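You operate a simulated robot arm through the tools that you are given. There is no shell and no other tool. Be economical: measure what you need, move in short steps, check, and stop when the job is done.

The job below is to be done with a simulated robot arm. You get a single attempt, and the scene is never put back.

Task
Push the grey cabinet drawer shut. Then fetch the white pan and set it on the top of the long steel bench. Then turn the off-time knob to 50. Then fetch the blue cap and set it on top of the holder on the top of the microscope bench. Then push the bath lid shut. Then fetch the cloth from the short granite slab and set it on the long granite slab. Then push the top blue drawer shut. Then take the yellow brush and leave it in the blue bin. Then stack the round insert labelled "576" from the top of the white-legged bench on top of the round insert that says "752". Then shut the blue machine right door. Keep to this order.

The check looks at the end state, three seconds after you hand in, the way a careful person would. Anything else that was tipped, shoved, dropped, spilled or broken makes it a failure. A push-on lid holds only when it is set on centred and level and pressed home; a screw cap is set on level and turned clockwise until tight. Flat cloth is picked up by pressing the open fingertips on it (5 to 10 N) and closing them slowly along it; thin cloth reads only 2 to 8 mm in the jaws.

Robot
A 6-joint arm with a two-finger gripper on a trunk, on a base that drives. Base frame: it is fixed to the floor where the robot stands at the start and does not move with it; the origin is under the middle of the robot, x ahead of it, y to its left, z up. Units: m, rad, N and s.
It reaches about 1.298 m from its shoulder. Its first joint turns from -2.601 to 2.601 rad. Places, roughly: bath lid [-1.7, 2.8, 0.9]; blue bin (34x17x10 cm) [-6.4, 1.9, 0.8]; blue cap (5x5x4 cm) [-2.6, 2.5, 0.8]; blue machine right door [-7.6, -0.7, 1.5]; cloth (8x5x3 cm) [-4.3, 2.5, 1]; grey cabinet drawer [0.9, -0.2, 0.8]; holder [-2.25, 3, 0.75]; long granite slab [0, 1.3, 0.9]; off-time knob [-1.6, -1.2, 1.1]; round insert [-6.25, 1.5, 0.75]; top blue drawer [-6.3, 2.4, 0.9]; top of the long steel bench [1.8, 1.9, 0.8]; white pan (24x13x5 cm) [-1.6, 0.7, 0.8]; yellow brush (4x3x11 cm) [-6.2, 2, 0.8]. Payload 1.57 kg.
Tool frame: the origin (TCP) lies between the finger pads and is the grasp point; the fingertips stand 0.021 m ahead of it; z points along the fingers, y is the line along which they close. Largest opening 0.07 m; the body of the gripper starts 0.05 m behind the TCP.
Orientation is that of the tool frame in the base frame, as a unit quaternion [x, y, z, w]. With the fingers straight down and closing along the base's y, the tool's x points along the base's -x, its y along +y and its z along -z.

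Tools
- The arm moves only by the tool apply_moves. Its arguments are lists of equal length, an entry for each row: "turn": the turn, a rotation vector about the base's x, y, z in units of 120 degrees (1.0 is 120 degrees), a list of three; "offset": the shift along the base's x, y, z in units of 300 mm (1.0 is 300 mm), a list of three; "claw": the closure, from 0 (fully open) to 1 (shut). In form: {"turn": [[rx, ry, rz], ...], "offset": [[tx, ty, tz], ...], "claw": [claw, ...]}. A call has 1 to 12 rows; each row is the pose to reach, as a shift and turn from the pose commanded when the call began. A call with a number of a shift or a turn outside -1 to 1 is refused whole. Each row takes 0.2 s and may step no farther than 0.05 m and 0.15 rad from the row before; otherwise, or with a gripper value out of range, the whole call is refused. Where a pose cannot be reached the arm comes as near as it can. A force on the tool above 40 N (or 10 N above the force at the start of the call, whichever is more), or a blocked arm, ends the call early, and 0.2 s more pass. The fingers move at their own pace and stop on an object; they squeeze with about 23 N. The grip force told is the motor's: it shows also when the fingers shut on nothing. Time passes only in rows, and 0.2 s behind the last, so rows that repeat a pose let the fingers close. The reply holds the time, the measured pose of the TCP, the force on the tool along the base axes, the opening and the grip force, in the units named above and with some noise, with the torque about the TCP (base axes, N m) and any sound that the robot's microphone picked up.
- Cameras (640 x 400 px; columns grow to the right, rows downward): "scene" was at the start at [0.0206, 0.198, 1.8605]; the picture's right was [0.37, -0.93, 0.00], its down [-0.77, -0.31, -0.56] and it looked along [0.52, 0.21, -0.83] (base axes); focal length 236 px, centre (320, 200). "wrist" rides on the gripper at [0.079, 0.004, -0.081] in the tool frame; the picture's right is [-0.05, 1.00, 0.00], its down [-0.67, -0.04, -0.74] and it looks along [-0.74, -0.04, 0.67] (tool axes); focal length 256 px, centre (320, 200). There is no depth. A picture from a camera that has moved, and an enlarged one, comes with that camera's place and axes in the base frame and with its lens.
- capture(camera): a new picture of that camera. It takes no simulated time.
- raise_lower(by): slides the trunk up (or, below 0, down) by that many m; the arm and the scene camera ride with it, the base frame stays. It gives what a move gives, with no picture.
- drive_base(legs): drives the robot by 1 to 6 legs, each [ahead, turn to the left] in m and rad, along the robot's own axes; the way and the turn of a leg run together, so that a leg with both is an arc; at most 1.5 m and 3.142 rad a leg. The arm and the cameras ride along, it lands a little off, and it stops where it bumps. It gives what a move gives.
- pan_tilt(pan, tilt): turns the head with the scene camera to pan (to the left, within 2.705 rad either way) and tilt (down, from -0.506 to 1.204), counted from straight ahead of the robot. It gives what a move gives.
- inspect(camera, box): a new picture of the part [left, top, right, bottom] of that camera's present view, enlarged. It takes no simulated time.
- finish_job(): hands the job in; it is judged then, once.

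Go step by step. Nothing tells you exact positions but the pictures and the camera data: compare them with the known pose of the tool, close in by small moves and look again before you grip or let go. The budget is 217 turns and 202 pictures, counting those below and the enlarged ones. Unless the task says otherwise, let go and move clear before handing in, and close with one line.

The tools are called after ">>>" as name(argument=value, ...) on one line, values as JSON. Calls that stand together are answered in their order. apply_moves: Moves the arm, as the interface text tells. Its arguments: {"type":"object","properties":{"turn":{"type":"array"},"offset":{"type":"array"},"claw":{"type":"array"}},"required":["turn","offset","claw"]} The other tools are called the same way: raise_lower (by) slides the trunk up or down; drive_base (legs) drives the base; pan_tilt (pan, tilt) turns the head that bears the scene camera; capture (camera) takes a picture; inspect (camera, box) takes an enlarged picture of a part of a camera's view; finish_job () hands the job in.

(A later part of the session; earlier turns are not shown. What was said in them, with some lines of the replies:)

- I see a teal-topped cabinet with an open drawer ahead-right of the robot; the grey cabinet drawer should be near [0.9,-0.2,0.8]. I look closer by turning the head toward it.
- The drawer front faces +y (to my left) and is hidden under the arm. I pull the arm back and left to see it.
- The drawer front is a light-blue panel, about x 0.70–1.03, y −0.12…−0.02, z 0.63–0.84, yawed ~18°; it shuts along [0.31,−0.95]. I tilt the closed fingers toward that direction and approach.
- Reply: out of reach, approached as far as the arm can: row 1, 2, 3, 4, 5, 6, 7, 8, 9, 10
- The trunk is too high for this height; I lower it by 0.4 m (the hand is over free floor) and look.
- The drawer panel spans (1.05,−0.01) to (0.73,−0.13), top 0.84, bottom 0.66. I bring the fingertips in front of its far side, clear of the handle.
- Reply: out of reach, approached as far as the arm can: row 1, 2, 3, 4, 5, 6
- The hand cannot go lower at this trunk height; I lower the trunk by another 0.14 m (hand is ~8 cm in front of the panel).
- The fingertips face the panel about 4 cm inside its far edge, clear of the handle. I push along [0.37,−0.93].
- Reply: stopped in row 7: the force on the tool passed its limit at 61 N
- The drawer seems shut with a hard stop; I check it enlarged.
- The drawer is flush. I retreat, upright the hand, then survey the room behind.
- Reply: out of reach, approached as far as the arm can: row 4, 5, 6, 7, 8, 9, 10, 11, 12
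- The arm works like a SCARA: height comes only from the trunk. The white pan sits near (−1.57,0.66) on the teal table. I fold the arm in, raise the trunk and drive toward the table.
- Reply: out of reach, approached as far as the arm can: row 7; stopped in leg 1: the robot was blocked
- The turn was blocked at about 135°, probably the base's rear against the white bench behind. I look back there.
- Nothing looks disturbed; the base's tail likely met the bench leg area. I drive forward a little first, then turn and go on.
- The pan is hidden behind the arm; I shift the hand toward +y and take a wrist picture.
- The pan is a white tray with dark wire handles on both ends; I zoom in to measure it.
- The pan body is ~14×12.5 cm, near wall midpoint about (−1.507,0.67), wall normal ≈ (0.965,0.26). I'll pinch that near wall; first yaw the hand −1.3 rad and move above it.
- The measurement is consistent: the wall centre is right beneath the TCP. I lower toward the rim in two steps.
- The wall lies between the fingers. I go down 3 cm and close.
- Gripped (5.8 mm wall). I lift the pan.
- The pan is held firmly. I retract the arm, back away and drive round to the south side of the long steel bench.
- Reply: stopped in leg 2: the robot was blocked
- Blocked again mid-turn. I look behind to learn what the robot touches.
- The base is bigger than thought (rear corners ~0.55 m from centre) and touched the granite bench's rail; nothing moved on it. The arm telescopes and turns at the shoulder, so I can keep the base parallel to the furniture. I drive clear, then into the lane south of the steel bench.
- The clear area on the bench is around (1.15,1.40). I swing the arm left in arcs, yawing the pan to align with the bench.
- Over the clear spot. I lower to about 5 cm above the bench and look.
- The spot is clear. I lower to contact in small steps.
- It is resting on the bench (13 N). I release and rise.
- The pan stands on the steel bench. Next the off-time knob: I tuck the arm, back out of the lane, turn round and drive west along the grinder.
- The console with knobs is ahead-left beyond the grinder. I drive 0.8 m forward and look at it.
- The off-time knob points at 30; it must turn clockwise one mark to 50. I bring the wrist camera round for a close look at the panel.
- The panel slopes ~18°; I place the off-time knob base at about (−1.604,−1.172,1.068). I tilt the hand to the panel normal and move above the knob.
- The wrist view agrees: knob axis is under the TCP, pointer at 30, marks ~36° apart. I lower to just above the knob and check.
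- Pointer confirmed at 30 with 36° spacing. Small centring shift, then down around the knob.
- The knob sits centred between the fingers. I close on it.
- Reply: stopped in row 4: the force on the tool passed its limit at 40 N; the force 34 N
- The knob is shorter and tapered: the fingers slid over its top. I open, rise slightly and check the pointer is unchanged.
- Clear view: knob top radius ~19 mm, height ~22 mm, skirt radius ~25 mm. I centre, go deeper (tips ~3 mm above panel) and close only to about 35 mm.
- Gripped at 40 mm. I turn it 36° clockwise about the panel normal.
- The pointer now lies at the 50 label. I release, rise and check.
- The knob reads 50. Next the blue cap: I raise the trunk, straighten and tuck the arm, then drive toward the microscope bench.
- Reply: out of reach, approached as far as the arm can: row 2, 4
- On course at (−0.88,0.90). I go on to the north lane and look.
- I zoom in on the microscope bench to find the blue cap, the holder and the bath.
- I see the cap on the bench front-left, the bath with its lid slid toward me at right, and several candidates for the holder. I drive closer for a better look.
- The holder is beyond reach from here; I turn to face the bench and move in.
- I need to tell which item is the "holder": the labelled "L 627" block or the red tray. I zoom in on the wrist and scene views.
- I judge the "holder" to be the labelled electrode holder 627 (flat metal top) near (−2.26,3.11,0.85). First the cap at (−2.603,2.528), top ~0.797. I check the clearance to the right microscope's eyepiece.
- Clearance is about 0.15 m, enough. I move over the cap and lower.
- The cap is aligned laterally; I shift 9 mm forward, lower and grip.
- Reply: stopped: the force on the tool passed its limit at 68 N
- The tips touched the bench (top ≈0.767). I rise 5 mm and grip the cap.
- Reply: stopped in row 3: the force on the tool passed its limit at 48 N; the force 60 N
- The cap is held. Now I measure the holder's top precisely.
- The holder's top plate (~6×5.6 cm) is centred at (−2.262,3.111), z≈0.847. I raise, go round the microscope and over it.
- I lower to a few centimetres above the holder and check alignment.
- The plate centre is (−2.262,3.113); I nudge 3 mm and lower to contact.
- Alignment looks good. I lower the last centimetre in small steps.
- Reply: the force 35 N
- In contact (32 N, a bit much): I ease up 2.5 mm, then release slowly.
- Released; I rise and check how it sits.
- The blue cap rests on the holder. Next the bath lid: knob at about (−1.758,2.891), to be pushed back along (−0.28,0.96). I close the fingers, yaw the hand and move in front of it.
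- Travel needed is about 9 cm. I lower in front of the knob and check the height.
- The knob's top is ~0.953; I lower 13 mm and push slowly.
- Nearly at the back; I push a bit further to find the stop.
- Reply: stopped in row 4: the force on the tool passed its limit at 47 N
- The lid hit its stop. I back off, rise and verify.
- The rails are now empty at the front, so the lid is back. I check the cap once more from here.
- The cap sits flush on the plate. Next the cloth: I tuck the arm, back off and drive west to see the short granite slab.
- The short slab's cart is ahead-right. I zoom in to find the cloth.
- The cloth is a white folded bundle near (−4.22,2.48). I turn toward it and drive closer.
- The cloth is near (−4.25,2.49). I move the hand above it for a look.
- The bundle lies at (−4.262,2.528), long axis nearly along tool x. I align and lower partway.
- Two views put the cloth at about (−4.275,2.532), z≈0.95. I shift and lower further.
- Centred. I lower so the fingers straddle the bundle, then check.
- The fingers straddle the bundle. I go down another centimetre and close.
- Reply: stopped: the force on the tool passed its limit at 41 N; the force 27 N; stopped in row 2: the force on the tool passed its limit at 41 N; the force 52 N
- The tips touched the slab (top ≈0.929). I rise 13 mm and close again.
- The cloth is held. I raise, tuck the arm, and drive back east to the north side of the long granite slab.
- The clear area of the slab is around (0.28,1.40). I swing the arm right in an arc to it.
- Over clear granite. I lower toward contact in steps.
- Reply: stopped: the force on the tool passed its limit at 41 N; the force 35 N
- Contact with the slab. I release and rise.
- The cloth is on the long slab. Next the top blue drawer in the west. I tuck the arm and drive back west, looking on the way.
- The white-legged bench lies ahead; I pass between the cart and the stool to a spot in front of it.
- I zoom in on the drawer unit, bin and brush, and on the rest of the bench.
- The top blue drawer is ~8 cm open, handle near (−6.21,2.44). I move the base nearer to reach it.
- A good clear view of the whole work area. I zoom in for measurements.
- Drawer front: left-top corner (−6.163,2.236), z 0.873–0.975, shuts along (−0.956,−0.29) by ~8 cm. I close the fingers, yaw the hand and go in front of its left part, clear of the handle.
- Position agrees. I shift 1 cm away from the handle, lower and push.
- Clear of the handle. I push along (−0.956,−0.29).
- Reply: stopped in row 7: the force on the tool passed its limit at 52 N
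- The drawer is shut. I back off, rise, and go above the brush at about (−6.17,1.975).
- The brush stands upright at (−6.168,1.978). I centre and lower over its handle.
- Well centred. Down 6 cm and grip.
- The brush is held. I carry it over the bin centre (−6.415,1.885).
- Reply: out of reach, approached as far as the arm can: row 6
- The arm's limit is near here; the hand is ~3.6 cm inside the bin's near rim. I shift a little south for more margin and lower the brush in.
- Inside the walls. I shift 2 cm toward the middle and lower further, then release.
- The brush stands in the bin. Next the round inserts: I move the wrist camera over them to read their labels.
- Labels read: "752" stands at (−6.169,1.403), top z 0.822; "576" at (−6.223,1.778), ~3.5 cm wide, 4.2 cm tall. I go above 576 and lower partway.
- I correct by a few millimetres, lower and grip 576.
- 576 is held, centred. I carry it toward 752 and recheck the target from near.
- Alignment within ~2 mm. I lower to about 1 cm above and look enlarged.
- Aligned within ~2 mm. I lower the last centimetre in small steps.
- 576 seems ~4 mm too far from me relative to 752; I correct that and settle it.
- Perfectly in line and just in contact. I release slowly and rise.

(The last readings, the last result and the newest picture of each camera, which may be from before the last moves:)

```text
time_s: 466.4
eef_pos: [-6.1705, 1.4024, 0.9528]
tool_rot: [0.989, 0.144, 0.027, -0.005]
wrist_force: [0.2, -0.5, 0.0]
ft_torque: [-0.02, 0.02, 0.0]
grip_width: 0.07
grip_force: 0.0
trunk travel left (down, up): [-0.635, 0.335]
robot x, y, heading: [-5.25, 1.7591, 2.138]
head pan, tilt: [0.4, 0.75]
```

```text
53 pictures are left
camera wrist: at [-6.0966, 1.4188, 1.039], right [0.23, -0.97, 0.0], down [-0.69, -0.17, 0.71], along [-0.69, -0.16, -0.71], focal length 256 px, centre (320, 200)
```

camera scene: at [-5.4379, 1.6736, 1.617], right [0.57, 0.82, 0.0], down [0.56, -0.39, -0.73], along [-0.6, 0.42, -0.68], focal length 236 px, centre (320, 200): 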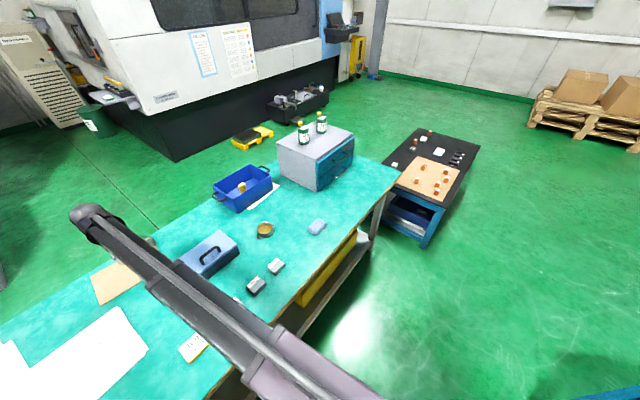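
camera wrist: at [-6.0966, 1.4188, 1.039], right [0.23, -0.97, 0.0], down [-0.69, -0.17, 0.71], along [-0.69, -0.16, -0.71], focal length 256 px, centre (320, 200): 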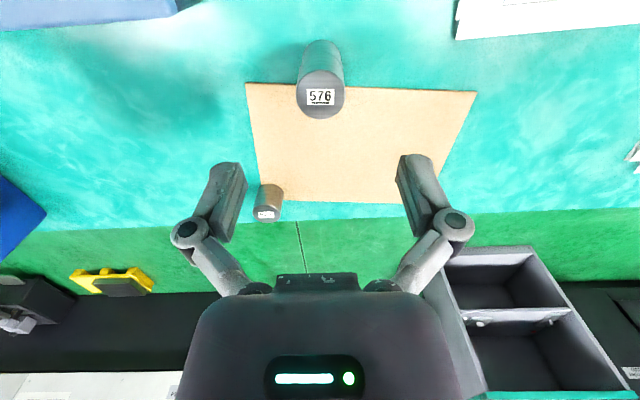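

576 stands on 752. Last, the blue machine's right door. I raise, shorten the arm, back off and drive south for a view.

>>> raise_lower(by=0.3)

>>> apply_moves(turn=[[0, 0, 0], [0, 0, 0], [0, 0, 0], [0, 0, 0], [0, 0, 0], [0, 0, 0], [0, 0, 0]], offset=[[0.14, 0.05, 0], [0.28, 0.1, 0], [0.42, 0.15, 0], [0.56, 0.2, 0], [0.7, 0.25, 0], [0.84, 0.3, 0], [0.98, 0.35, 0]], claw=[0, 0, 0, 0, 0, 0, 0])

>>> drive_base(legs=[[-0.6, 0], [0, 2.5], [1.2, 0]])

>>> pan_tilt(pan=-1.4, tilt=0.35)

>>> capture(camera="scene")

```text
time_s: 469.4
eef_pos: [-6.1697, 1.4027, 1.2533]
tool_rot: [0.989, 0.144, 0.026, -0.004]
wrist_force: [-0.3, 0.2, 1.0]
ft_torque: [-0.01, -0.02, 0.0]
grip_width: 0.0699
grip_force: 0.1
trunk travel left (down, up): [-0.935, 0.035]
robot x, y, heading: [-5.2501, 1.7539, 2.133]
head pan, tilt: [0.4, 0.75]
```

```text
time_s: 471.0
eef_pos: [-5.8735, 1.5079, 1.2542]
tool_rot: [0.989, 0.143, 0.027, -0.003]
wrist_force: [-0.1, 0.3, -0.3]
ft_torque: [0.02, -0.01, 0.02]
grip_width: 0.0702
grip_force: 0.0
trunk travel left (down, up): [-0.935, 0.035]
robot x, y, heading: [-5.2462, 1.7584, 2.13]
head pan, tilt: [0.4, 0.75]
```

```text
time_s: 490.8
eef_pos: [-4.4291, -0.1403, 1.2544]
tool_rot: [0.201, 0.979, 0.005, -0.026]
wrist_force: [-0.1, -0.7, -0.4]
ft_torque: [0.04, -0.01, 0.0]
grip_width: 0.07
grip_force: 0.0
trunk travel left (down, up): [-0.935, 0.035]
robot x, y, heading: [-4.9839, 0.053, -1.704]
head pan, tilt: [0.4, 0.75]
```

```text
time_s: 492.6
eef_pos: [-4.4285, -0.1399, 1.2536]
tool_rot: [0.201, 0.979, 0.006, -0.026]
wrist_force: [-0.3, -0.4, 0.0]
ft_torque: [0.02, -0.02, -0.01]
grip_width: 0.07
grip_force: 0.1
trunk travel left (down, up): [-0.935, 0.035]
robot x, y, heading: [-4.9826, 0.0587, -1.701]
head pan, tilt: [-1.4, 0.351]
```

```text
52 pictures are left
camera scene: at [-4.9016, 0.0745, 1.9626], right [-0.04, 1.0, 0.0], down [0.34, 0.01, -0.94], along [-0.94, -0.04, -0.34], focal length 236 px, centre (320, 200)
```

scene: 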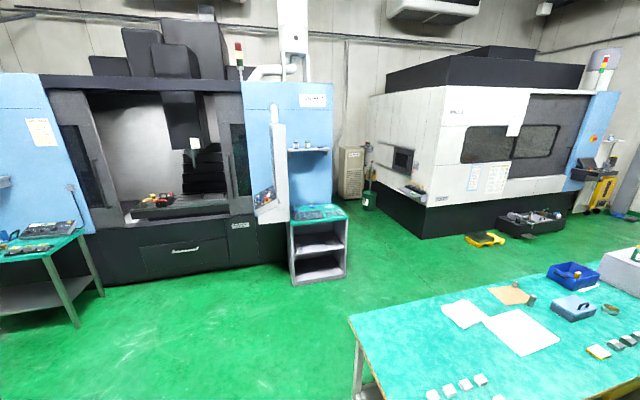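

I zoom in on the blue machine's front.

>>> inspect(camera="scene", box=[40, 60, 340, 290])

>>> inspect(camera="scene", box=[190, 90, 310, 230])

```text
1.74 times, centred on (190, 175) of scene
camera zoom: at [-4.9016, 0.0745, 1.9626], right [-0.04, 1.0, 0.0], down [0.34, 0.01, -0.94], along [-0.94, -0.04, -0.34], focal length 410 px, centre (546, 244)
```

zoom: 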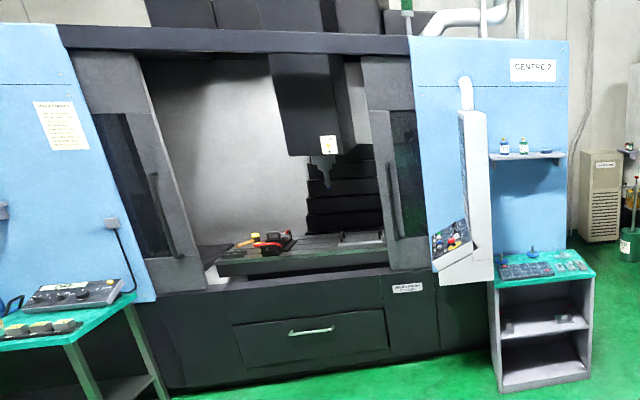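

```text
2.86 times, centred on (250, 160) of scene
camera zoom: at [-4.9016, 0.0745, 1.9626], right [-0.04, 1.0, 0.0], down [0.34, 0.01, -0.94], along [-0.94, -0.04, -0.34], focal length 673 px, centre (520, 314)
```

zoom: 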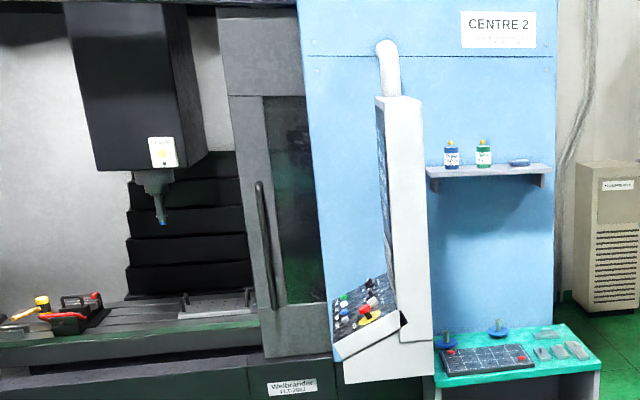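

The right door is a grey sliding door with a vertical handle bar; it must slide left (south). I drive toward the machine.

>>> drive_base(legs=[[0, -0.94], [1.3, 0], [0, -0.2]])

>>> pan_tilt(pan=0.1, tilt=0.35)

>>> capture(camera="scene")

```text
time_s: 505.2
eef_pos: [-6.0921, -1.1375, 1.2529]
tool_rot: [0.705, 0.709, 0.018, -0.019]
wrist_force: [-0.2, -0.1, -0.2]
ft_torque: [0.04, 0.03, 0.0]
grip_width: 0.0699
grip_force: 0.1
trunk travel left (down, up): [-0.935, 0.035]
robot x, y, heading: [-6.1379, -0.535, -2.857]
head pan, tilt: [-1.4, 0.351]
```

```text
time_s: 506.8
eef_pos: [-6.0938, -1.137, 1.2555]
tool_rot: [0.705, 0.709, 0.018, -0.019]
wrist_force: [0.5, 0.4, -0.5]
ft_torque: [0.01, 0.0, -0.01]
grip_width: 0.0701
grip_force: 0.1
trunk travel left (down, up): [-0.935, 0.035]
robot x, y, heading: [-6.1341, -0.5391, -2.853]
head pan, tilt: [0.099, 0.351]
```

```text
49 pictures are left
camera scene: at [-6.1306, -0.7259, 1.9626], right [-0.37, 0.93, 0.0], down [0.32, 0.13, -0.94], along [-0.87, -0.35, -0.34], focal length 236 px, centre (320, 200)
```

scene: 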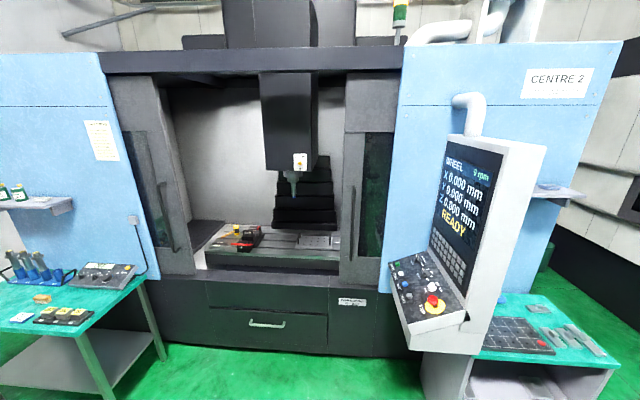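

The handle bar is at (−7.50,−1.056), z 1.0–1.545; it should travel ~0.6 m along (0.277,−0.961). I move the base to face the middle of that travel.

>>> drive_base(legs=[[0, 0.687], [0.65, 0], [0, -0.69]])

>>> pan_tilt(pan=-0.1, tilt=0.5)

>>> capture(camera="scene")

```text
time_s: 516.5
eef_pos: [-6.4595, -1.674, 1.2546]
tool_rot: [0.707, 0.707, 0.02, -0.019]
wrist_force: [-1.1, 0.0, 0.3]
ft_torque: [-0.01, -0.02, 0.0]
grip_width: 0.0701
grip_force: 0.1
trunk travel left (down, up): [-0.935, 0.035]
robot x, y, heading: [-6.5051, -1.0508, -2.858]
head pan, tilt: [0.099, 0.351]
```

```text
time_s: 517.2
eef_pos: [-6.4605, -1.6736, 1.2545]
tool_rot: [0.707, 0.706, 0.018, -0.019]
wrist_force: [0.8, -0.3, 1.0]
ft_torque: [-0.03, 0.02, -0.02]
grip_width: 0.07
grip_force: 0.1
trunk travel left (down, up): [-0.935, 0.035]
robot x, y, heading: [-6.5042, -1.0507, -2.862]
head pan, tilt: [-0.099, 0.499]
```

```text
48 pictures are left
camera scene: at [-6.5022, -1.2204, 1.9489], right [-0.19, 0.98, 0.0], down [0.47, 0.09, -0.88], along [-0.86, -0.16, -0.48], focal length 236 px, centre (320, 200)
```

scene: 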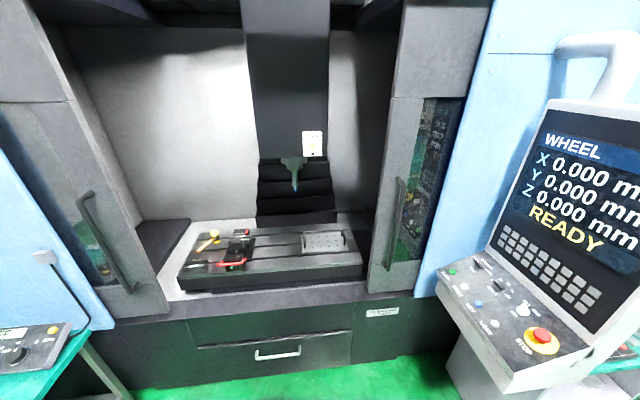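

The base is well placed. I swing the arm to the front and yaw it, then tilt the hand horizontal toward the door.

>>> apply_moves(turn=[[0, 0, -0.062], [0, 0, -0.124], [0, 0, -0.186], [0, 0, -0.248], [0, 0, -0.31], [0, 0, -0.372], [0, 0, -0.434]], offset=[[-0.14, 0.02, 0], [-0.28, 0.04, 0], [-0.42, 0.07, 0], [-0.56, 0.11, 0], [-0.69, 0.16, 0], [-0.82, 0.22, 0], [-0.95, 0.28, 0]], claw=[0, 0, 0, 0, 0, 0, 0])

>>> apply_moves(turn=[[0, 0, -0.06], [0, 0, -0.12], [0, 0, -0.182], [0, 0, -0.182], [0, 0, -0.182], [0, 0, -0.182], [0, 0, -0.182], [0, 0, -0.182]], offset=[[-0.12, 0.07, 0], [-0.24, 0.14, 0], [-0.36, 0.22, 0], [-0.48, 0.3, 0], [-0.6, 0.4, 0], [-0.7, 0.52, 0], [-0.8, 0.64, 0], [-0.88, 0.78, 0]], claw=[0, 0, 0, 0, 0, 0, 0, 0])

>>> apply_moves(turn=[[-0.0189, 0.0655, 0], [-0.0378, 0.1311, 0], [-0.0567, 0.1966, 0], [-0.0756, 0.2622, 0], [-0.0945, 0.3277, 0], [-0.1135, 0.3933, 0], [-0.1324, 0.4588, 0], [-0.1513, 0.5244, 0], [-0.1702, 0.5899, 0], [-0.1891, 0.6555, 0], [-0.208, 0.721, 0]], offset=[[-0.085, -0.025, 0.006], [-0.169, -0.049, 0.025], [-0.249, -0.072, 0.056], [-0.324, -0.094, 0.099], [-0.393, -0.113, 0.152], [-0.453, -0.131, 0.215], [-0.505, -0.146, 0.286], [-0.546, -0.157, 0.364], [-0.576, -0.166, 0.447], [-0.594, -0.171, 0.534], [-0.6, -0.173, 0.623]], claw=[0, 0, 0, 0, 0, 0, 0, 0, 0, 0, 0])

>>> capture(camera="scene")

```text
time_s: 518.8
eef_pos: [-6.7447, -1.5894, 1.2541]
tool_rot: [0.946, 0.323, 0.026, -0.009]
wrist_force: [-0.6, 1.2, -0.7]
ft_torque: [0.01, -0.04, 0.02]
grip_width: 0.07
grip_force: 0.2
trunk travel left (down, up): [-0.935, 0.035]
robot x, y, heading: [-6.5064, -1.049, -2.856]
head pan, tilt: [-0.099, 0.499]
```

```text
time_s: 520.6
eef_pos: [-7.0096, -1.3522, 1.2538]
tool_rot: [0.99, 0.139, 0.028, -0.002]
wrist_force: [0.4, 0.0, -0.2]
ft_torque: [-0.03, -0.01, 0.03]
grip_width: 0.0699
grip_force: 0.1
trunk travel left (down, up): [-0.935, 0.035]
robot x, y, heading: [-6.5055, -1.0495, -2.86]
head pan, tilt: [-0.099, 0.499]
```

```text
time_s: 523.0
eef_pos: [-7.1889, -1.4068, 1.4302]
tool_rot: [0.718, 0.101, -0.681, 0.098]
wrist_force: [0.4, -0.5, 0.2]
ft_torque: [-0.03, -0.01, -0.05]
grip_width: 0.0699
grip_force: 0.2
out of reach, approached as far as the arm can: row 4, 5, 6, 7, 8, 9, 10, 11
trunk travel left (down, up): [-0.935, 0.035]
robot x, y, heading: [-6.5082, -1.0534, -2.858]
head pan, tilt: [-0.099, 0.499]
```

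```text
47 pictures are left
camera scene: at [-6.5029, -1.2197, 1.9489], right [-0.18, 0.98, 0.0], down [0.47, 0.09, -0.88], along [-0.86, -0.16, -0.48], focal length 236 px, centre (320, 200)
```

scene: 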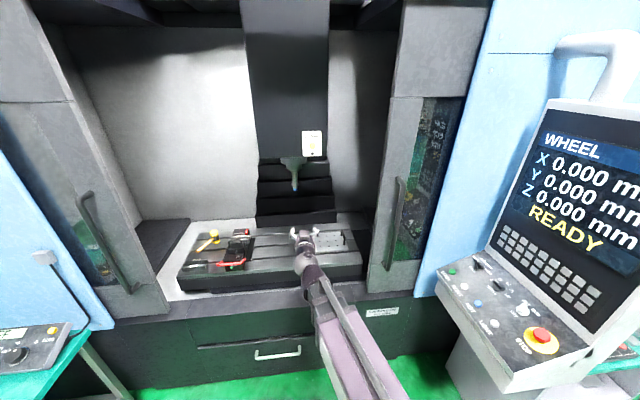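

The hand is horizontal. I lower the trunk to handle height and move in front of the handle.

>>> raise_lower(by=-0.16)

>>> apply_moves(turn=[[0, 0, 0], [0, 0, 0], [0, 0, 0], [0, 0, 0], [0, 0, 0]], offset=[[-0.053, 0.133, 0], [-0.107, 0.267, 0], [-0.16, 0.4, 0], [-0.213, 0.533, 0], [-0.267, 0.667, 0]], claw=[0, 0, 0, 0, 0])

>>> apply_moves(turn=[[0, 0, 0], [0, 0, 0], [0, 0, 0], [0, 0, 0], [0, 0, 0]], offset=[[-0.06, 0.13, 0], [-0.12, 0.26, 0], [-0.18, 0.39, 0], [-0.24, 0.52, 0], [-0.303, 0.657, 0]], claw=[0, 0, 0, 0, 0])

>>> capture(camera="scene")

>>> capture(camera="wrist")

```text
time_s: 524.9
eef_pos: [-7.1885, -1.4073, 1.2705]
tool_rot: [0.718, 0.101, -0.681, 0.098]
wrist_force: [-0.1, -0.5, 0.2]
ft_torque: [-0.02, 0.01, -0.02]
grip_width: 0.0701
grip_force: 0.1
trunk travel left (down, up): [-0.775, 0.195]
robot x, y, heading: [-6.5048, -1.0483, -2.855]
head pan, tilt: [-0.099, 0.499]
```

```text
time_s: 526.1
eef_pos: [-7.2732, -1.1892, 1.2575]
tool_rot: [0.736, 0.139, -0.662, 0.006]
wrist_force: [-0.5, -0.8, 0.1]
ft_torque: [0.03, -0.03, -0.11]
grip_width: 0.0702
grip_force: 0.1
trunk travel left (down, up): [-0.775, 0.195]
robot x, y, heading: [-6.5076, -1.0526, -2.857]
head pan, tilt: [-0.099, 0.499]
```

```text
time_s: 527.3
eef_pos: [-7.3613, -1.0091, 1.2694]
tool_rot: [0.718, 0.101, -0.681, 0.098]
wrist_force: [0.4, 0.5, -0.8]
ft_torque: [-0.04, 0.05, 0.01]
grip_width: 0.0699
grip_force: 0.1
trunk travel left (down, up): [-0.775, 0.195]
robot x, y, heading: [-6.5011, -1.0532, -2.856]
head pan, tilt: [-0.099, 0.499]
```

```text
46 pictures are left
camera scene: at [-6.5038, -1.219, 1.789], right [-0.18, 0.98, 0.0], down [0.47, 0.09, -0.88], along [-0.86, -0.16, -0.48], focal length 236 px, centre (320, 200)
```

scene: 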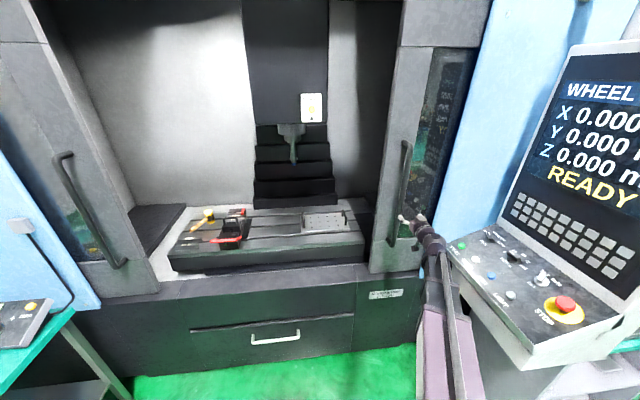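

```text
45 pictures are left
camera wrist: at [-7.2786, -0.9898, 1.1946], right [0.27, -0.96, 0.06], down [0.67, 0.23, 0.7], along [-0.69, -0.16, 0.71], focal length 256 px, centre (320, 200)
```

wrist: 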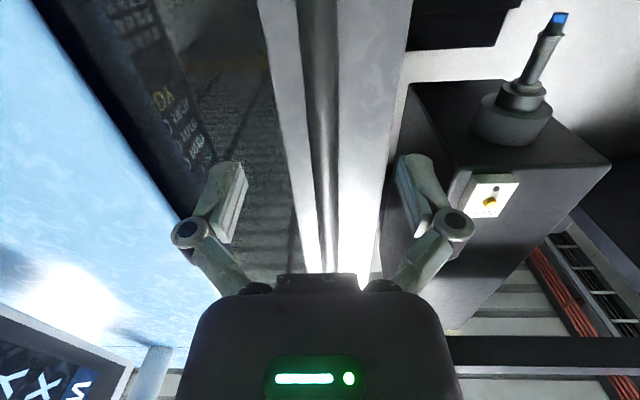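

The bar is centred between the open fingers. I advance 13 cm along the approach.

>>> apply_moves(turn=[[0, 0, 0], [0, 0, 0], [0, 0, 0], [0, 0, 0], [0, 0, 0]], offset=[[-0.083, -0.024, 0], [-0.167, -0.048, 0], [-0.25, -0.072, 0], [-0.333, -0.096, 0], [-0.416, -0.12, 0]], claw=[0, 0, 0, 0, 0])

>>> capture(camera="wrist")

>>> inspect(camera="scene", box=[350, 130, 470, 280])

```text
time_s: 528.5
eef_pos: [-7.4858, -1.0468, 1.2703]
tool_rot: [0.719, 0.1, -0.681, 0.097]
wrist_force: [-0.4, -0.1, -0.5]
ft_torque: [0.01, 0.01, -0.02]
grip_width: 0.0699
grip_force: 0.1
trunk travel left (down, up): [-0.775, 0.195]
robot x, y, heading: [-6.5031, -1.0487, -2.859]
head pan, tilt: [-0.099, 0.499]
```

```text
44 pictures are left
camera wrist: at [-7.4036, -1.0283, 1.1946], right [0.27, -0.96, 0.06], down [0.67, 0.23, 0.7], along [-0.69, -0.16, 0.71], focal length 256 px, centre (320, 200)
```

wrist: 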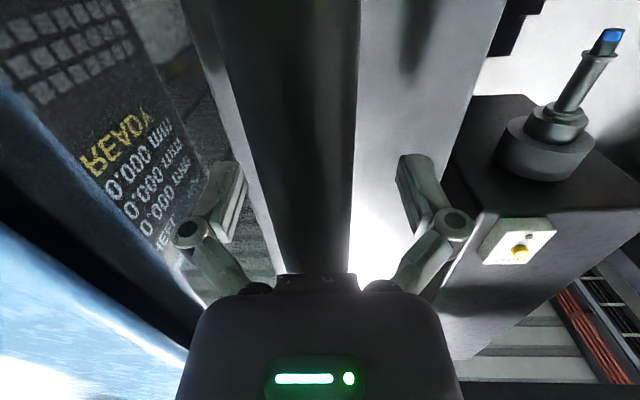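

```text
2.67 times, centred on (410, 205) of scene
camera zoom: at [-6.5039, -1.2199, 1.7889], right [-0.18, 0.98, 0.0], down [0.47, 0.09, -0.88], along [-0.86, -0.16, -0.48], focal length 628 px, centre (80, 187)
```

zoom: 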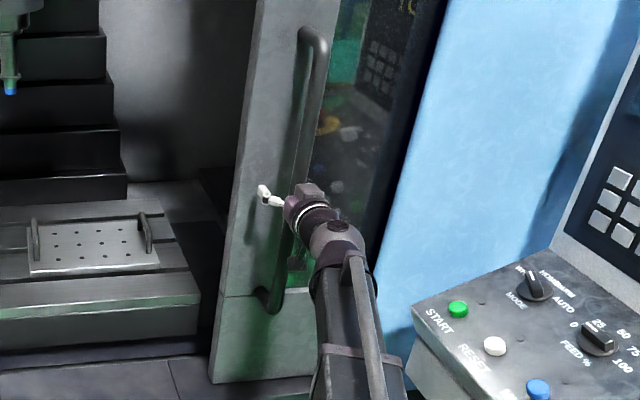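

The bar is between the fingers. I close on it.

>>> apply_moves(turn=[[0, 0, 0], [0, 0, 0], [0, 0, 0], [0, 0, 0], [0, 0, 0]], offset=[[0, 0, 0], [0, 0, 0], [0, 0, 0], [0, 0, 0], [0, 0, 0]], claw=[0.2, 0.4, 0.6, 1, 1])

>>> capture(camera="wrist")

```text
time_s: 529.7
eef_pos: [-7.487, -1.0454, 1.2702]
tool_rot: [0.719, 0.1, -0.681, 0.096]
wrist_force: [-8.5, 4.5, 5.5]
ft_torque: [0.37, 0.09, 0.07]
grip_width: 0.0109
grip_force: 32.5
trunk travel left (down, up): [-0.775, 0.195]
robot x, y, heading: [-6.5035, -1.053, -2.854]
head pan, tilt: [-0.099, 0.499]
```

```text
42 pictures are left
camera wrist: at [-7.4035, -1.0269, 1.1948], right [0.27, -0.96, 0.06], down [0.67, 0.23, 0.7], along [-0.69, -0.15, 0.71], focal length 256 px, centre (320, 200)
```

wrist: 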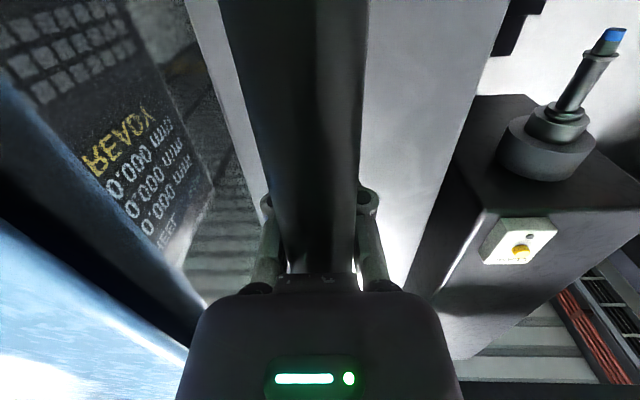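

Gripped the bar (~11 mm). I slide it left along (0.277,−0.961), first 0.15 m.

>>> apply_moves(turn=[[0, 0, 0], [0, 0, 0], [0, 0, 0], [0, 0, 0], [0, 0, 0], [0, 0, 0]], offset=[[0.02, -0.07, 0], [0.043, -0.15, 0], [0.067, -0.23, 0], [0.09, -0.31, 0], [0.115, -0.4, 0], [0.14, -0.49, 0]], claw=[1, 1, 1, 1, 1, 1])

>>> capture(camera="scene")

```text
time_s: 530.0
eef_pos: [-7.4834, -1.052, 1.2695]
tool_rot: [0.718, 0.097, -0.683, 0.092]
wrist_force: [0.6, 7.5, -2.4]
ft_torque: [-0.06, -0.1, -0.11]
grip_width: 0.011
grip_force: 32.1
trunk travel left (down, up): [-0.775, 0.195]
robot x, y, heading: [-6.5039, -1.0518, -2.857]
head pan, tilt: [-0.099, 0.499]
stopped in row 1: the force on the tool passed its limit at 42 N (the readings are from after the stop); the commanded pose is now the measured one
```

```text
41 pictures are left
camera scene: at [-6.5034, -1.2204, 1.7885], right [-0.18, 0.98, 0.0], down [0.47, 0.09, -0.88], along [-0.86, -0.16, -0.48], focal length 236 px, centre (320, 200)
```

scene: 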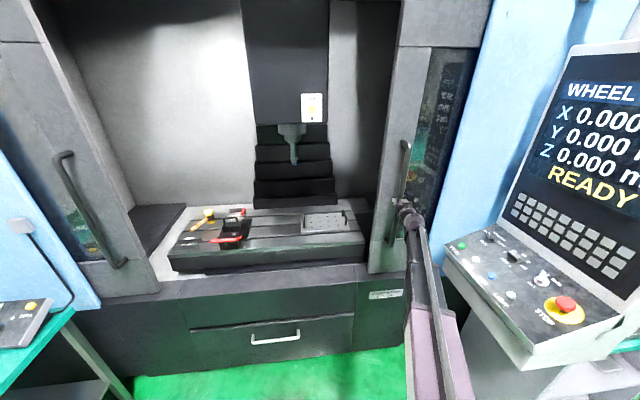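

The door resists fast motion; I try slower steps.

>>> apply_moves(turn=[[0, 0, 0], [0, 0, 0], [0, 0, 0], [0, 0, 0], [0, 0, 0], [0, 0, 0], [0, 0, 0], [0, 0, 0], [0, 0, 0], [0, 0, 0]], offset=[[0.003, -0.01, 0], [0.006, -0.02, 0], [0.01, -0.035, 0], [0.015, -0.05, 0], [0.02, -0.07, 0], [0.026, -0.09, 0], [0.032, -0.11, 0], [0.038, -0.13, 0], [0.043, -0.15, 0], [0.049, -0.17, 0]], claw=[1, 1, 1, 1, 1, 1, 1, 1, 1, 1])

```text
time_s: 532.2
eef_pos: [-7.4676, -1.1041, 1.2701]
tool_rot: [0.718, 0.098, -0.682, 0.094]
wrist_force: [11.2, 12.8, -17.9]
ft_torque: [-0.3, 1.16, 0.28]
grip_width: 0.0105
grip_force: 32.0
trunk travel left (down, up): [-0.775, 0.195]
robot x, y, heading: [-6.5074, -1.0557, -2.855]
head pan, tilt: [-0.099, 0.499]
```

It slides when moved slowly. I continue in slow strokes with a slightly corrected direction.

>>> apply_moves(turn=[[0, 0, 0], [0, 0, 0], [0, 0, 0], [0, 0, 0], [0, 0, 0], [0, 0, 0], [0, 0, 0], [0, 0, 0], [0, 0, 0], [0, 0, 0], [0, 0, 0], [0, 0, 0]], offset=[[0.01, -0.02, 0], [0.016, -0.045, 0], [0.024, -0.07, 0], [0.032, -0.095, 0], [0.04, -0.12, 0], [0.048, -0.145, 0], [0.056, -0.17, 0], [0.064, -0.195, 0], [0.072, -0.22, 0], [0.08, -0.245, 0], [0.088, -0.27, 0], [0.096, -0.295, 0]], claw=[1, 1, 1, 1, 1, 1, 1, 1, 1, 1, 1, 1])

>>> capture(camera="scene")

```text
time_s: 534.8
eef_pos: [-7.4408, -1.1937, 1.2698]
tool_rot: [0.717, 0.098, -0.683, 0.094]
wrist_force: [-3.9, 6.7, -1.8]
ft_torque: [-0.34, 0.92, 0.13]
grip_width: 0.0108
grip_force: 32.0
trunk travel left (down, up): [-0.775, 0.195]
robot x, y, heading: [-6.5072, -1.051, -2.857]
head pan, tilt: [-0.099, 0.499]
```

```text
40 pictures are left
camera scene: at [-6.5039, -1.219, 1.7889], right [-0.18, 0.98, 0.0], down [0.47, 0.09, -0.88], along [-0.86, -0.16, -0.48], focal length 236 px, centre (320, 200)
```

scene: 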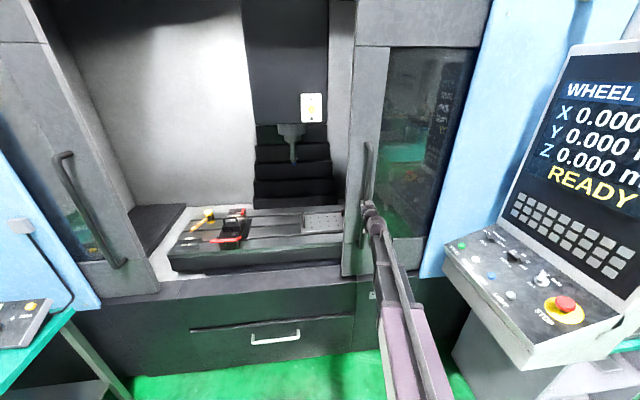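

Good progress. I continue with two more strokes.

>>> apply_moves(turn=[[0, 0, 0], [0, 0, 0], [0, 0, 0], [0, 0, 0], [0, 0, 0], [0, 0, 0], [0, 0, 0], [0, 0, 0], [0, 0, 0], [0, 0, 0], [0, 0, 0], [0, 0, 0]], offset=[[0.006, -0.02, 0], [0.015, -0.05, 0], [0.026, -0.085, 0], [0.037, -0.12, 0], [0.048, -0.155, 0], [0.059, -0.19, 0], [0.07, -0.225, 0], [0.081, -0.26, 0], [0.092, -0.295, 0], [0.103, -0.33, 0], [0.113, -0.36, 0], [0.122, -0.385, 0]], claw=[1, 1, 1, 1, 1, 1, 1, 1, 1, 1, 1, 1])

>>> apply_moves(turn=[[0, 0, 0], [0, 0, 0], [0, 0, 0], [0, 0, 0], [0, 0, 0], [0, 0, 0], [0, 0, 0], [0, 0, 0], [0, 0, 0], [0, 0, 0], [0, 0, 0], [0, 0, 0]], offset=[[0.006, -0.02, 0], [0.015, -0.05, 0], [0.026, -0.085, 0], [0.037, -0.12, 0], [0.048, -0.155, 0], [0.059, -0.19, 0], [0.07, -0.225, 0], [0.081, -0.26, 0], [0.092, -0.295, 0], [0.103, -0.33, 0], [0.113, -0.36, 0], [0.122, -0.385, 0]], claw=[1, 1, 1, 1, 1, 1, 1, 1, 1, 1, 1, 1])

>>> capture(camera="scene")

```text
time_s: 537.4
eef_pos: [-7.4046, -1.308, 1.2705]
tool_rot: [0.719, 0.097, -0.682, 0.092]
wrist_force: [-4.0, 7.9, 3.5]
ft_torque: [0.28, -1.0, 0.35]
grip_width: 0.0106
grip_force: 32.0
trunk travel left (down, up): [-0.775, 0.195]
robot x, y, heading: [-6.5071, -1.0476, -2.857]
head pan, tilt: [-0.099, 0.499]
```

```text
time_s: 540.0
eef_pos: [-7.3695, -1.4251, 1.271]
tool_rot: [0.718, 0.097, -0.683, 0.093]
wrist_force: [-15.4, 5.9, 11.7]
ft_torque: [0.32, -1.2, 0.35]
grip_width: 0.0106
grip_force: 31.5
trunk travel left (down, up): [-0.775, 0.195]
robot x, y, heading: [-6.5051, -1.0513, -2.858]
head pan, tilt: [-0.099, 0.499]
```

```text
39 pictures are left
camera scene: at [-6.5045, -1.2185, 1.7893], right [-0.18, 0.98, 0.0], down [0.47, 0.09, -0.88], along [-0.86, -0.16, -0.48], focal length 236 px, centre (320, 200)
```

scene: 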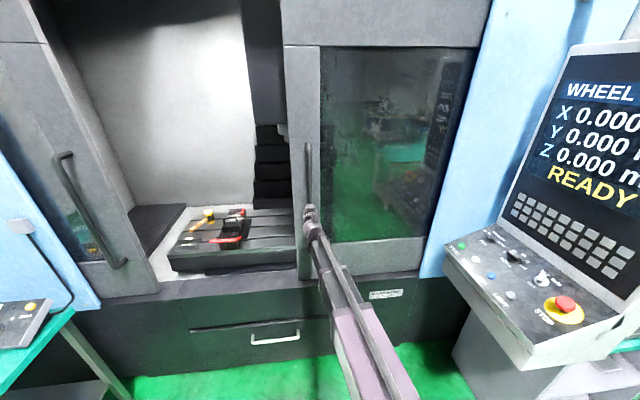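

Still open in the middle; I continue with a corrected direction.

>>> apply_moves(turn=[[0, 0, 0], [0, 0, 0], [0, 0, 0], [0, 0, 0], [0, 0, 0], [0, 0, 0], [0, 0, 0], [0, 0, 0], [0, 0, 0], [0, 0, 0], [0, 0, 0], [0, 0, 0]], offset=[[-0.015, -0.02, 0], [-0.01, -0.05, 0], [0.0, -0.085, 0], [0.01, -0.12, 0], [0.02, -0.155, 0], [0.03, -0.19, 0], [0.04, -0.225, 0], [0.05, -0.26, 0], [0.06, -0.295, 0], [0.07, -0.33, 0], [0.08, -0.36, 0], [0.088, -0.385, 0]], claw=[1, 1, 1, 1, 1, 1, 1, 1, 1, 1, 1, 1])

>>> capture(camera="scene")

```text
time_s: 540.5
eef_pos: [-7.3689, -1.4267, 1.27]
tool_rot: [0.72, 0.092, -0.682, 0.088]
wrist_force: [5.3, 8.8, -4.2]
ft_torque: [-0.04, 0.21, -0.04]
grip_width: 0.0106
grip_force: 31.7
trunk travel left (down, up): [-0.775, 0.195]
robot x, y, heading: [-6.5061, -1.0486, -2.858]
head pan, tilt: [-0.099, 0.499]
stopped in row 2: the force on the tool passed its limit at 49 N (the readings are from after the stop); the commanded pose is now the measured one
```

```text
38 pictures are left
camera scene: at [-6.5029, -1.2185, 1.7891], right [-0.18, 0.98, 0.0], down [0.47, 0.09, -0.88], along [-0.86, -0.16, -0.48], focal length 236 px, centre (320, 200)
```

scene: 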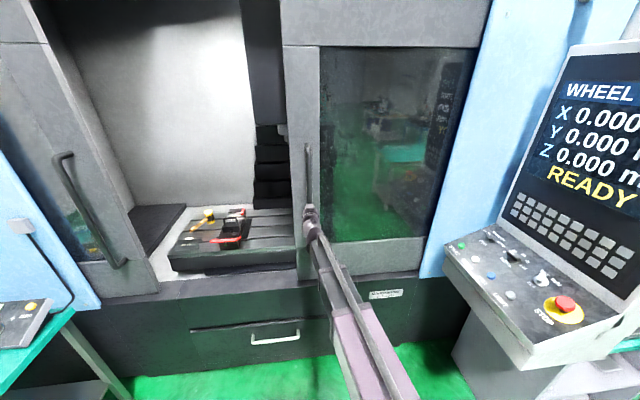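

That stop came from my sideways correction. I continue slowly with ratio 0.30.

>>> apply_moves(turn=[[0, 0, 0], [0, 0, 0], [0, 0, 0], [0, 0, 0], [0, 0, 0], [0, 0, 0], [0, 0, 0], [0, 0, 0], [0, 0, 0], [0, 0, 0], [0, 0, 0], [0, 0, 0]], offset=[[0.003, -0.01, 0], [0.007, -0.022, 0], [0.012, -0.04, 0], [0.018, -0.06, 0], [0.025, -0.085, 0], [0.033, -0.11, 0], [0.04, -0.135, 0], [0.048, -0.16, 0], [0.055, -0.185, 0], [0.063, -0.21, 0], [0.07, -0.235, 0], [0.077, -0.255, 0]], claw=[1, 1, 1, 1, 1, 1, 1, 1, 1, 1, 1, 1])

>>> capture(camera="scene")

```text
time_s: 543.1
eef_pos: [-7.3462, -1.5034, 1.2704]
tool_rot: [0.719, 0.095, -0.683, 0.091]
wrist_force: [15.6, 19.0, -17.8]
ft_torque: [-0.05, 0.18, 0.5]
grip_width: 0.0104
grip_force: 32.5
trunk travel left (down, up): [-0.775, 0.195]
robot x, y, heading: [-6.5088, -1.0525, -2.852]
head pan, tilt: [-0.099, 0.499]
```

```text
37 pictures are left
camera scene: at [-6.5023, -1.2178, 1.7892], right [-0.18, 0.98, 0.0], down [0.47, 0.09, -0.88], along [-0.86, -0.16, -0.48], focal length 236 px, centre (320, 200)
```

scene: 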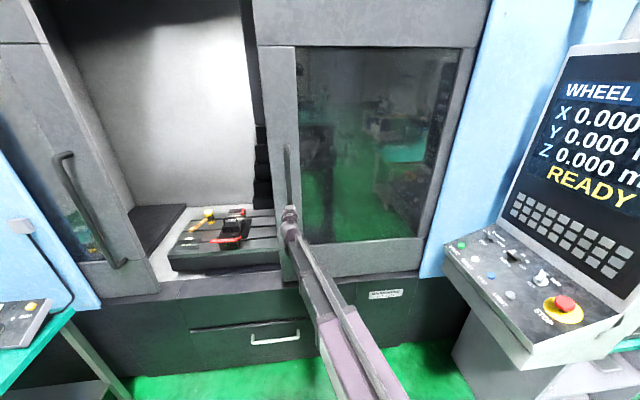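

Moving again; now the door's right stile shows. I continue.

>>> apply_moves(turn=[[0, 0, 0], [0, 0, 0], [0, 0, 0], [0, 0, 0], [0, 0, 0], [0, 0, 0], [0, 0, 0], [0, 0, 0], [0, 0, 0], [0, 0, 0], [0, 0, 0], [0, 0, 0]], offset=[[0.006, -0.015, 0], [0.013, -0.035, 0], [0.02, -0.06, 0], [0.028, -0.085, 0], [0.036, -0.11, 0], [0.044, -0.135, 0], [0.052, -0.16, 0], [0.06, -0.185, 0], [0.068, -0.21, 0], [0.076, -0.235, 0], [0.084, -0.26, 0], [0.092, -0.285, 0]], claw=[1, 1, 1, 1, 1, 1, 1, 1, 1, 1, 1, 1])

>>> apply_moves(turn=[[0, 0, 0], [0, 0, 0], [0, 0, 0], [0, 0, 0], [0, 0, 0], [0, 0, 0], [0, 0, 0], [0, 0, 0], [0, 0, 0], [0, 0, 0], [0, 0, 0], [0, 0, 0]], offset=[[0.005, -0.015, 0], [0.011, -0.035, 0], [0.018, -0.06, 0], [0.026, -0.085, 0], [0.034, -0.11, 0], [0.042, -0.135, 0], [0.05, -0.16, 0], [0.057, -0.185, 0], [0.065, -0.21, 0], [0.072, -0.235, 0], [0.08, -0.26, 0], [0.088, -0.285, 0]], claw=[1, 1, 1, 1, 1, 1, 1, 1, 1, 1, 1, 1])

>>> capture(camera="scene")

```text
time_s: 545.2
eef_pos: [-7.3275, -1.5602, 1.2716]
tool_rot: [0.72, 0.088, -0.684, 0.083]
wrist_force: [-7.2, 18.5, 6.0]
ft_torque: [-0.12, 0.24, 0.31]
grip_width: 0.0106
grip_force: 32.9
trunk travel left (down, up): [-0.775, 0.195]
robot x, y, heading: [-6.5053, -1.0505, -2.857]
head pan, tilt: [-0.099, 0.499]
stopped in row 10: the force on the tool passed its limit at 46 N (the readings are from after the stop); the commanded pose is now the measured one
```

```text
time_s: 545.7
eef_pos: [-7.3282, -1.5609, 1.2709]
tool_rot: [0.72, 0.085, -0.684, 0.079]
wrist_force: [-9.4, 14.8, 9.6]
ft_torque: [-0.18, -0.02, 0.19]
grip_width: 0.0105
grip_force: 32.1
trunk travel left (down, up): [-0.775, 0.195]
robot x, y, heading: [-6.5061, -1.0476, -2.857]
head pan, tilt: [-0.099, 0.499]
stopped in row 2: the force on the tool passed its limit at 43 N (the readings are from after the stop); the commanded pose is now the measured one
```

```text
36 pictures are left
camera scene: at [-6.5031, -1.217, 1.7894], right [-0.18, 0.98, 0.0], down [0.47, 0.09, -0.88], along [-0.86, -0.16, -0.48], focal length 236 px, centre (320, 200)
```

scene: 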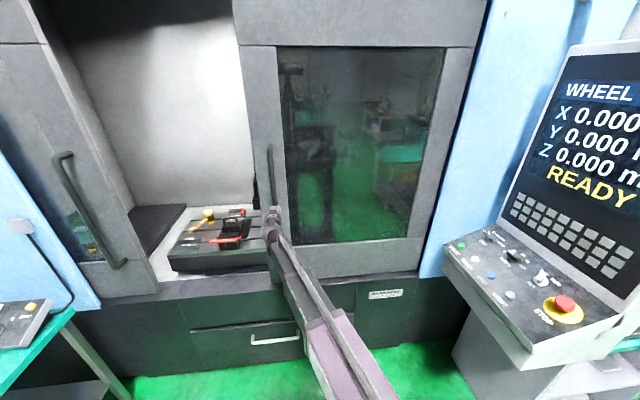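

Two stops in a row at ~0.54 m travel: probably the end stop. I test with a very slow push.

>>> apply_moves(turn=[[0, 0, 0], [0, 0, 0], [0, 0, 0], [0, 0, 0], [0, 0, 0], [0, 0, 0], [0, 0, 0], [0, 0, 0]], offset=[[0.001, -0.006, 0], [0.003, -0.012, 0], [0.005, -0.02, 0], [0.007, -0.028, 0], [0.01, -0.038, 0], [0.013, -0.048, 0], [0.016, -0.06, 0], [0.02, -0.075, 0]], claw=[1, 1, 1, 1, 1, 1, 1, 1])

>>> inspect(camera="scene", box=[220, 0, 520, 300])

```text
time_s: 546.4
eef_pos: [-7.3286, -1.5592, 1.2709]
tool_rot: [0.721, 0.083, -0.684, 0.076]
wrist_force: [-8.0, 14.7, 10.2]
ft_torque: [-0.25, 0.16, 0.26]
grip_width: 0.0104
grip_force: 31.8
trunk travel left (down, up): [-0.775, 0.195]
robot x, y, heading: [-6.5026, -1.0495, -2.858]
head pan, tilt: [-0.099, 0.499]
stopped in row 3: the force on the tool passed its limit at 41 N (the readings are from after the stop); the commanded pose is now the measured one
```

```text
1.33 times, centred on (370, 150) of scene
camera zoom: at [-6.503, -1.2167, 1.7894], right [-0.18, 0.98, 0.0], down [0.47, 0.09, -0.88], along [-0.86, -0.16, -0.48], focal length 314 px, centre (253, 267)
```

zoom: 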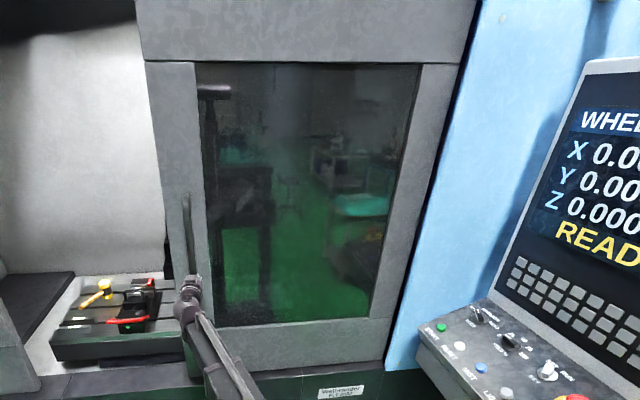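

The stop is hard and the door's rear stile is now at the panel edge: it is shut. I release and back away.

>>> apply_moves(turn=[[0, 0, 0], [0, 0, 0], [0, 0, 0], [0, 0, 0]], offset=[[0, 0, 0], [0, 0, 0], [0, 0, 0], [0, 0, 0]], claw=[0.6, 0.3, 0, 0])

>>> apply_moves(turn=[[0, 0, 0], [0, 0, 0], [0, 0, 0], [0, 0, 0], [0, 0, 0], [0, 0, 0]], offset=[[0.08, 0.023, 0], [0.17, 0.049, 0], [0.27, 0.078, 0], [0.38, 0.11, 0], [0.49, 0.14, 0], [0.6, 0.17, 0]], claw=[0, 0, 0, 0, 0, 0])

>>> capture(camera="scene")

```text
time_s: 547.4
eef_pos: [-7.3277, -1.5649, 1.2692]
tool_rot: [0.72, 0.086, -0.684, 0.078]
wrist_force: [0.1, 0.0, -0.1]
ft_torque: [-0.02, -0.03, 0.01]
grip_width: 0.0701
grip_force: 0.0
trunk travel left (down, up): [-0.775, 0.195]
robot x, y, heading: [-6.5052, -1.0509, -2.859]
head pan, tilt: [-0.099, 0.499]
```

```text
time_s: 548.8
eef_pos: [-7.1458, -1.5137, 1.2709]
tool_rot: [0.721, 0.086, -0.683, 0.079]
wrist_force: [0.1, 0.3, -0.4]
ft_torque: [0.02, 0.01, -0.02]
grip_width: 0.0699
grip_force: 0.0
trunk travel left (down, up): [-0.775, 0.195]
robot x, y, heading: [-6.5055, -1.0522, -2.858]
head pan, tilt: [-0.099, 0.499]
```

```text
34 pictures are left
camera scene: at [-6.5025, -1.2193, 1.789], right [-0.18, 0.98, 0.0], down [0.47, 0.09, -0.88], along [-0.86, -0.16, -0.48], focal length 236 px, centre (320, 200)
```

scene: 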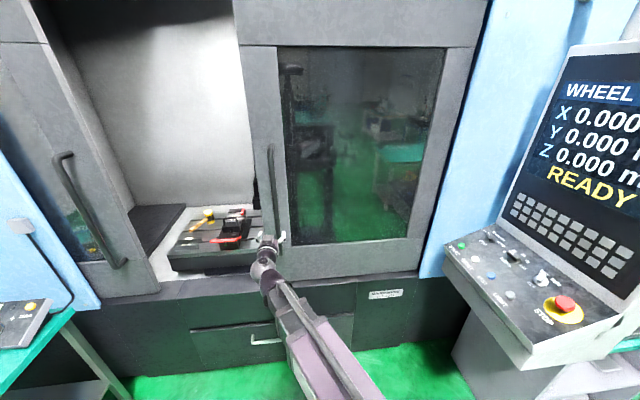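

To be sure it is fully home, I push the bar once more from its other side with closed fingers.

>>> apply_moves(turn=[[0, 0, 0], [0, 0, 0], [0, 0, 0], [0, 0, 0], [0, 0, 0], [0, 0, 0], [0, 0, 0], [0, 0, 0]], offset=[[-0.02, 0.07, 0], [-0.04, 0.135, 0], [-0.13, 0.11, 0], [-0.23, 0.08, 0], [-0.33, 0.05, 0], [-0.43, 0.02, 0], [-0.53, -0.01, 0], [-0.62, -0.034, 0]], claw=[0.5, 1, 1, 1, 1, 1, 1, 1])

>>> apply_moves(turn=[[0, 0, 0], [0, 0, 0], [0, 0, 0], [0, 0, 0], [0, 0, 0], [0, 0, 0], [0, 0, 0], [0, 0, 0], [0, 0, 0], [0, 0, 0], [0, 0, 0], [0, 0, 0]], offset=[[0.006, -0.02, 0], [0.012, -0.04, 0], [0.018, -0.06, 0], [0.024, -0.08, 0], [0.03, -0.1, 0], [0.036, -0.12, 0], [0.042, -0.14, 0], [0.048, -0.16, 0], [0.054, -0.18, 0], [0.06, -0.2, 0], [0.066, -0.22, 0], [0.072, -0.24, 0]], claw=[1, 1, 1, 1, 1, 1, 1, 1, 1, 1, 1, 1])

>>> capture(camera="scene")

```text
time_s: 550.6
eef_pos: [-7.3326, -1.5249, 1.2688]
tool_rot: [0.721, 0.085, -0.683, 0.078]
wrist_force: [-0.6, 0.2, -0.4]
ft_torque: [0.0, 0.0, -0.01]
grip_width: 0.0001
grip_force: 23.1
trunk travel left (down, up): [-0.775, 0.195]
robot x, y, heading: [-6.5034, -1.0531, -2.855]
head pan, tilt: [-0.099, 0.499]
```

```text
time_s: 551.4
eef_pos: [-7.3309, -1.5285, 1.2705]
tool_rot: [0.722, 0.078, -0.684, 0.071]
wrist_force: [-4.9, 15.8, -0.8]
ft_torque: [-0.02, 0.02, 0.54]
grip_width: 0.0
grip_force: 23.1
trunk travel left (down, up): [-0.775, 0.195]
robot x, y, heading: [-6.5057, -1.0491, -2.854]
head pan, tilt: [-0.099, 0.499]
stopped in row 3: the force on the tool passed its limit at 46 N (the readings are from after the stop); the commanded pose is now the measured one
```

```text
33 pictures are left
camera scene: at [-6.5037, -1.2178, 1.7893], right [-0.18, 0.98, 0.0], down [0.47, 0.09, -0.88], along [-0.86, -0.16, -0.48], focal length 236 px, centre (320, 200)
```

scene: 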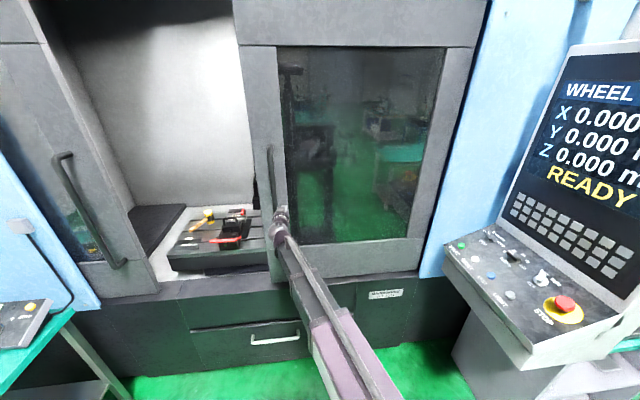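

The door does not move further: it is shut. I withdraw the hand.

>>> apply_moves(turn=[[0, 0, 0], [0, 0, 0], [0, 0, 0], [0, 0, 0], [0, 0, 0], [0, 0, 0], [0, 0, 0]], offset=[[-0.01, 0.03, 0], [0.08, 0.06, 0], [0.18, 0.09, 0], [0.28, 0.12, 0], [0.39, 0.15, 0], [0.5, 0.18, 0], [0.6, 0.2, 0]], claw=[1, 1, 1, 1, 1, 1, 1])

>>> capture(camera="scene")

```text
time_s: 553.0
eef_pos: [-7.1488, -1.4716, 1.2713]
tool_rot: [0.721, 0.081, -0.684, 0.073]
wrist_force: [0.0, 0.4, 0.0]
ft_torque: [-0.01, -0.02, -0.02]
grip_width: 0.0002
grip_force: 23.2
trunk travel left (down, up): [-0.775, 0.195]
robot x, y, heading: [-6.5058, -1.0482, -2.859]
head pan, tilt: [-0.099, 0.499]
```

```text
32 pictures are left
camera scene: at [-6.5026, -1.2193, 1.789], right [-0.18, 0.98, 0.0], down [0.47, 0.09, -0.88], along [-0.86, -0.16, -0.48], focal length 236 px, centre (320, 200)
```

scene: 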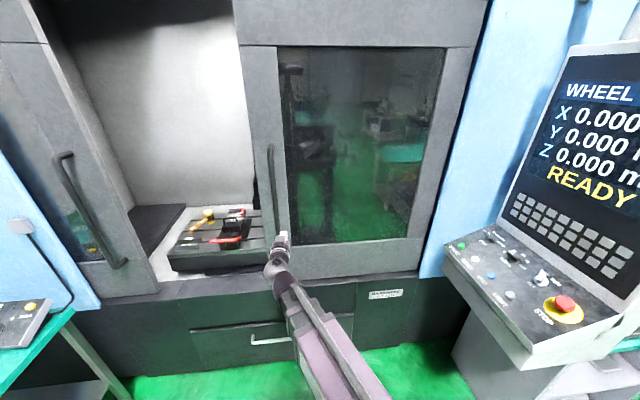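

The door stays shut, the hand is clear, and all ten steps have been carried out in order. I hand the job in.

>>> finish_job()

```text
The job is handed in.
```

I carried out all ten steps in the given order and handed the job in. The one judgement call was the "holder" on the microscope bench: I took it to be the block labelled 627 and set the blue cap on top of that.
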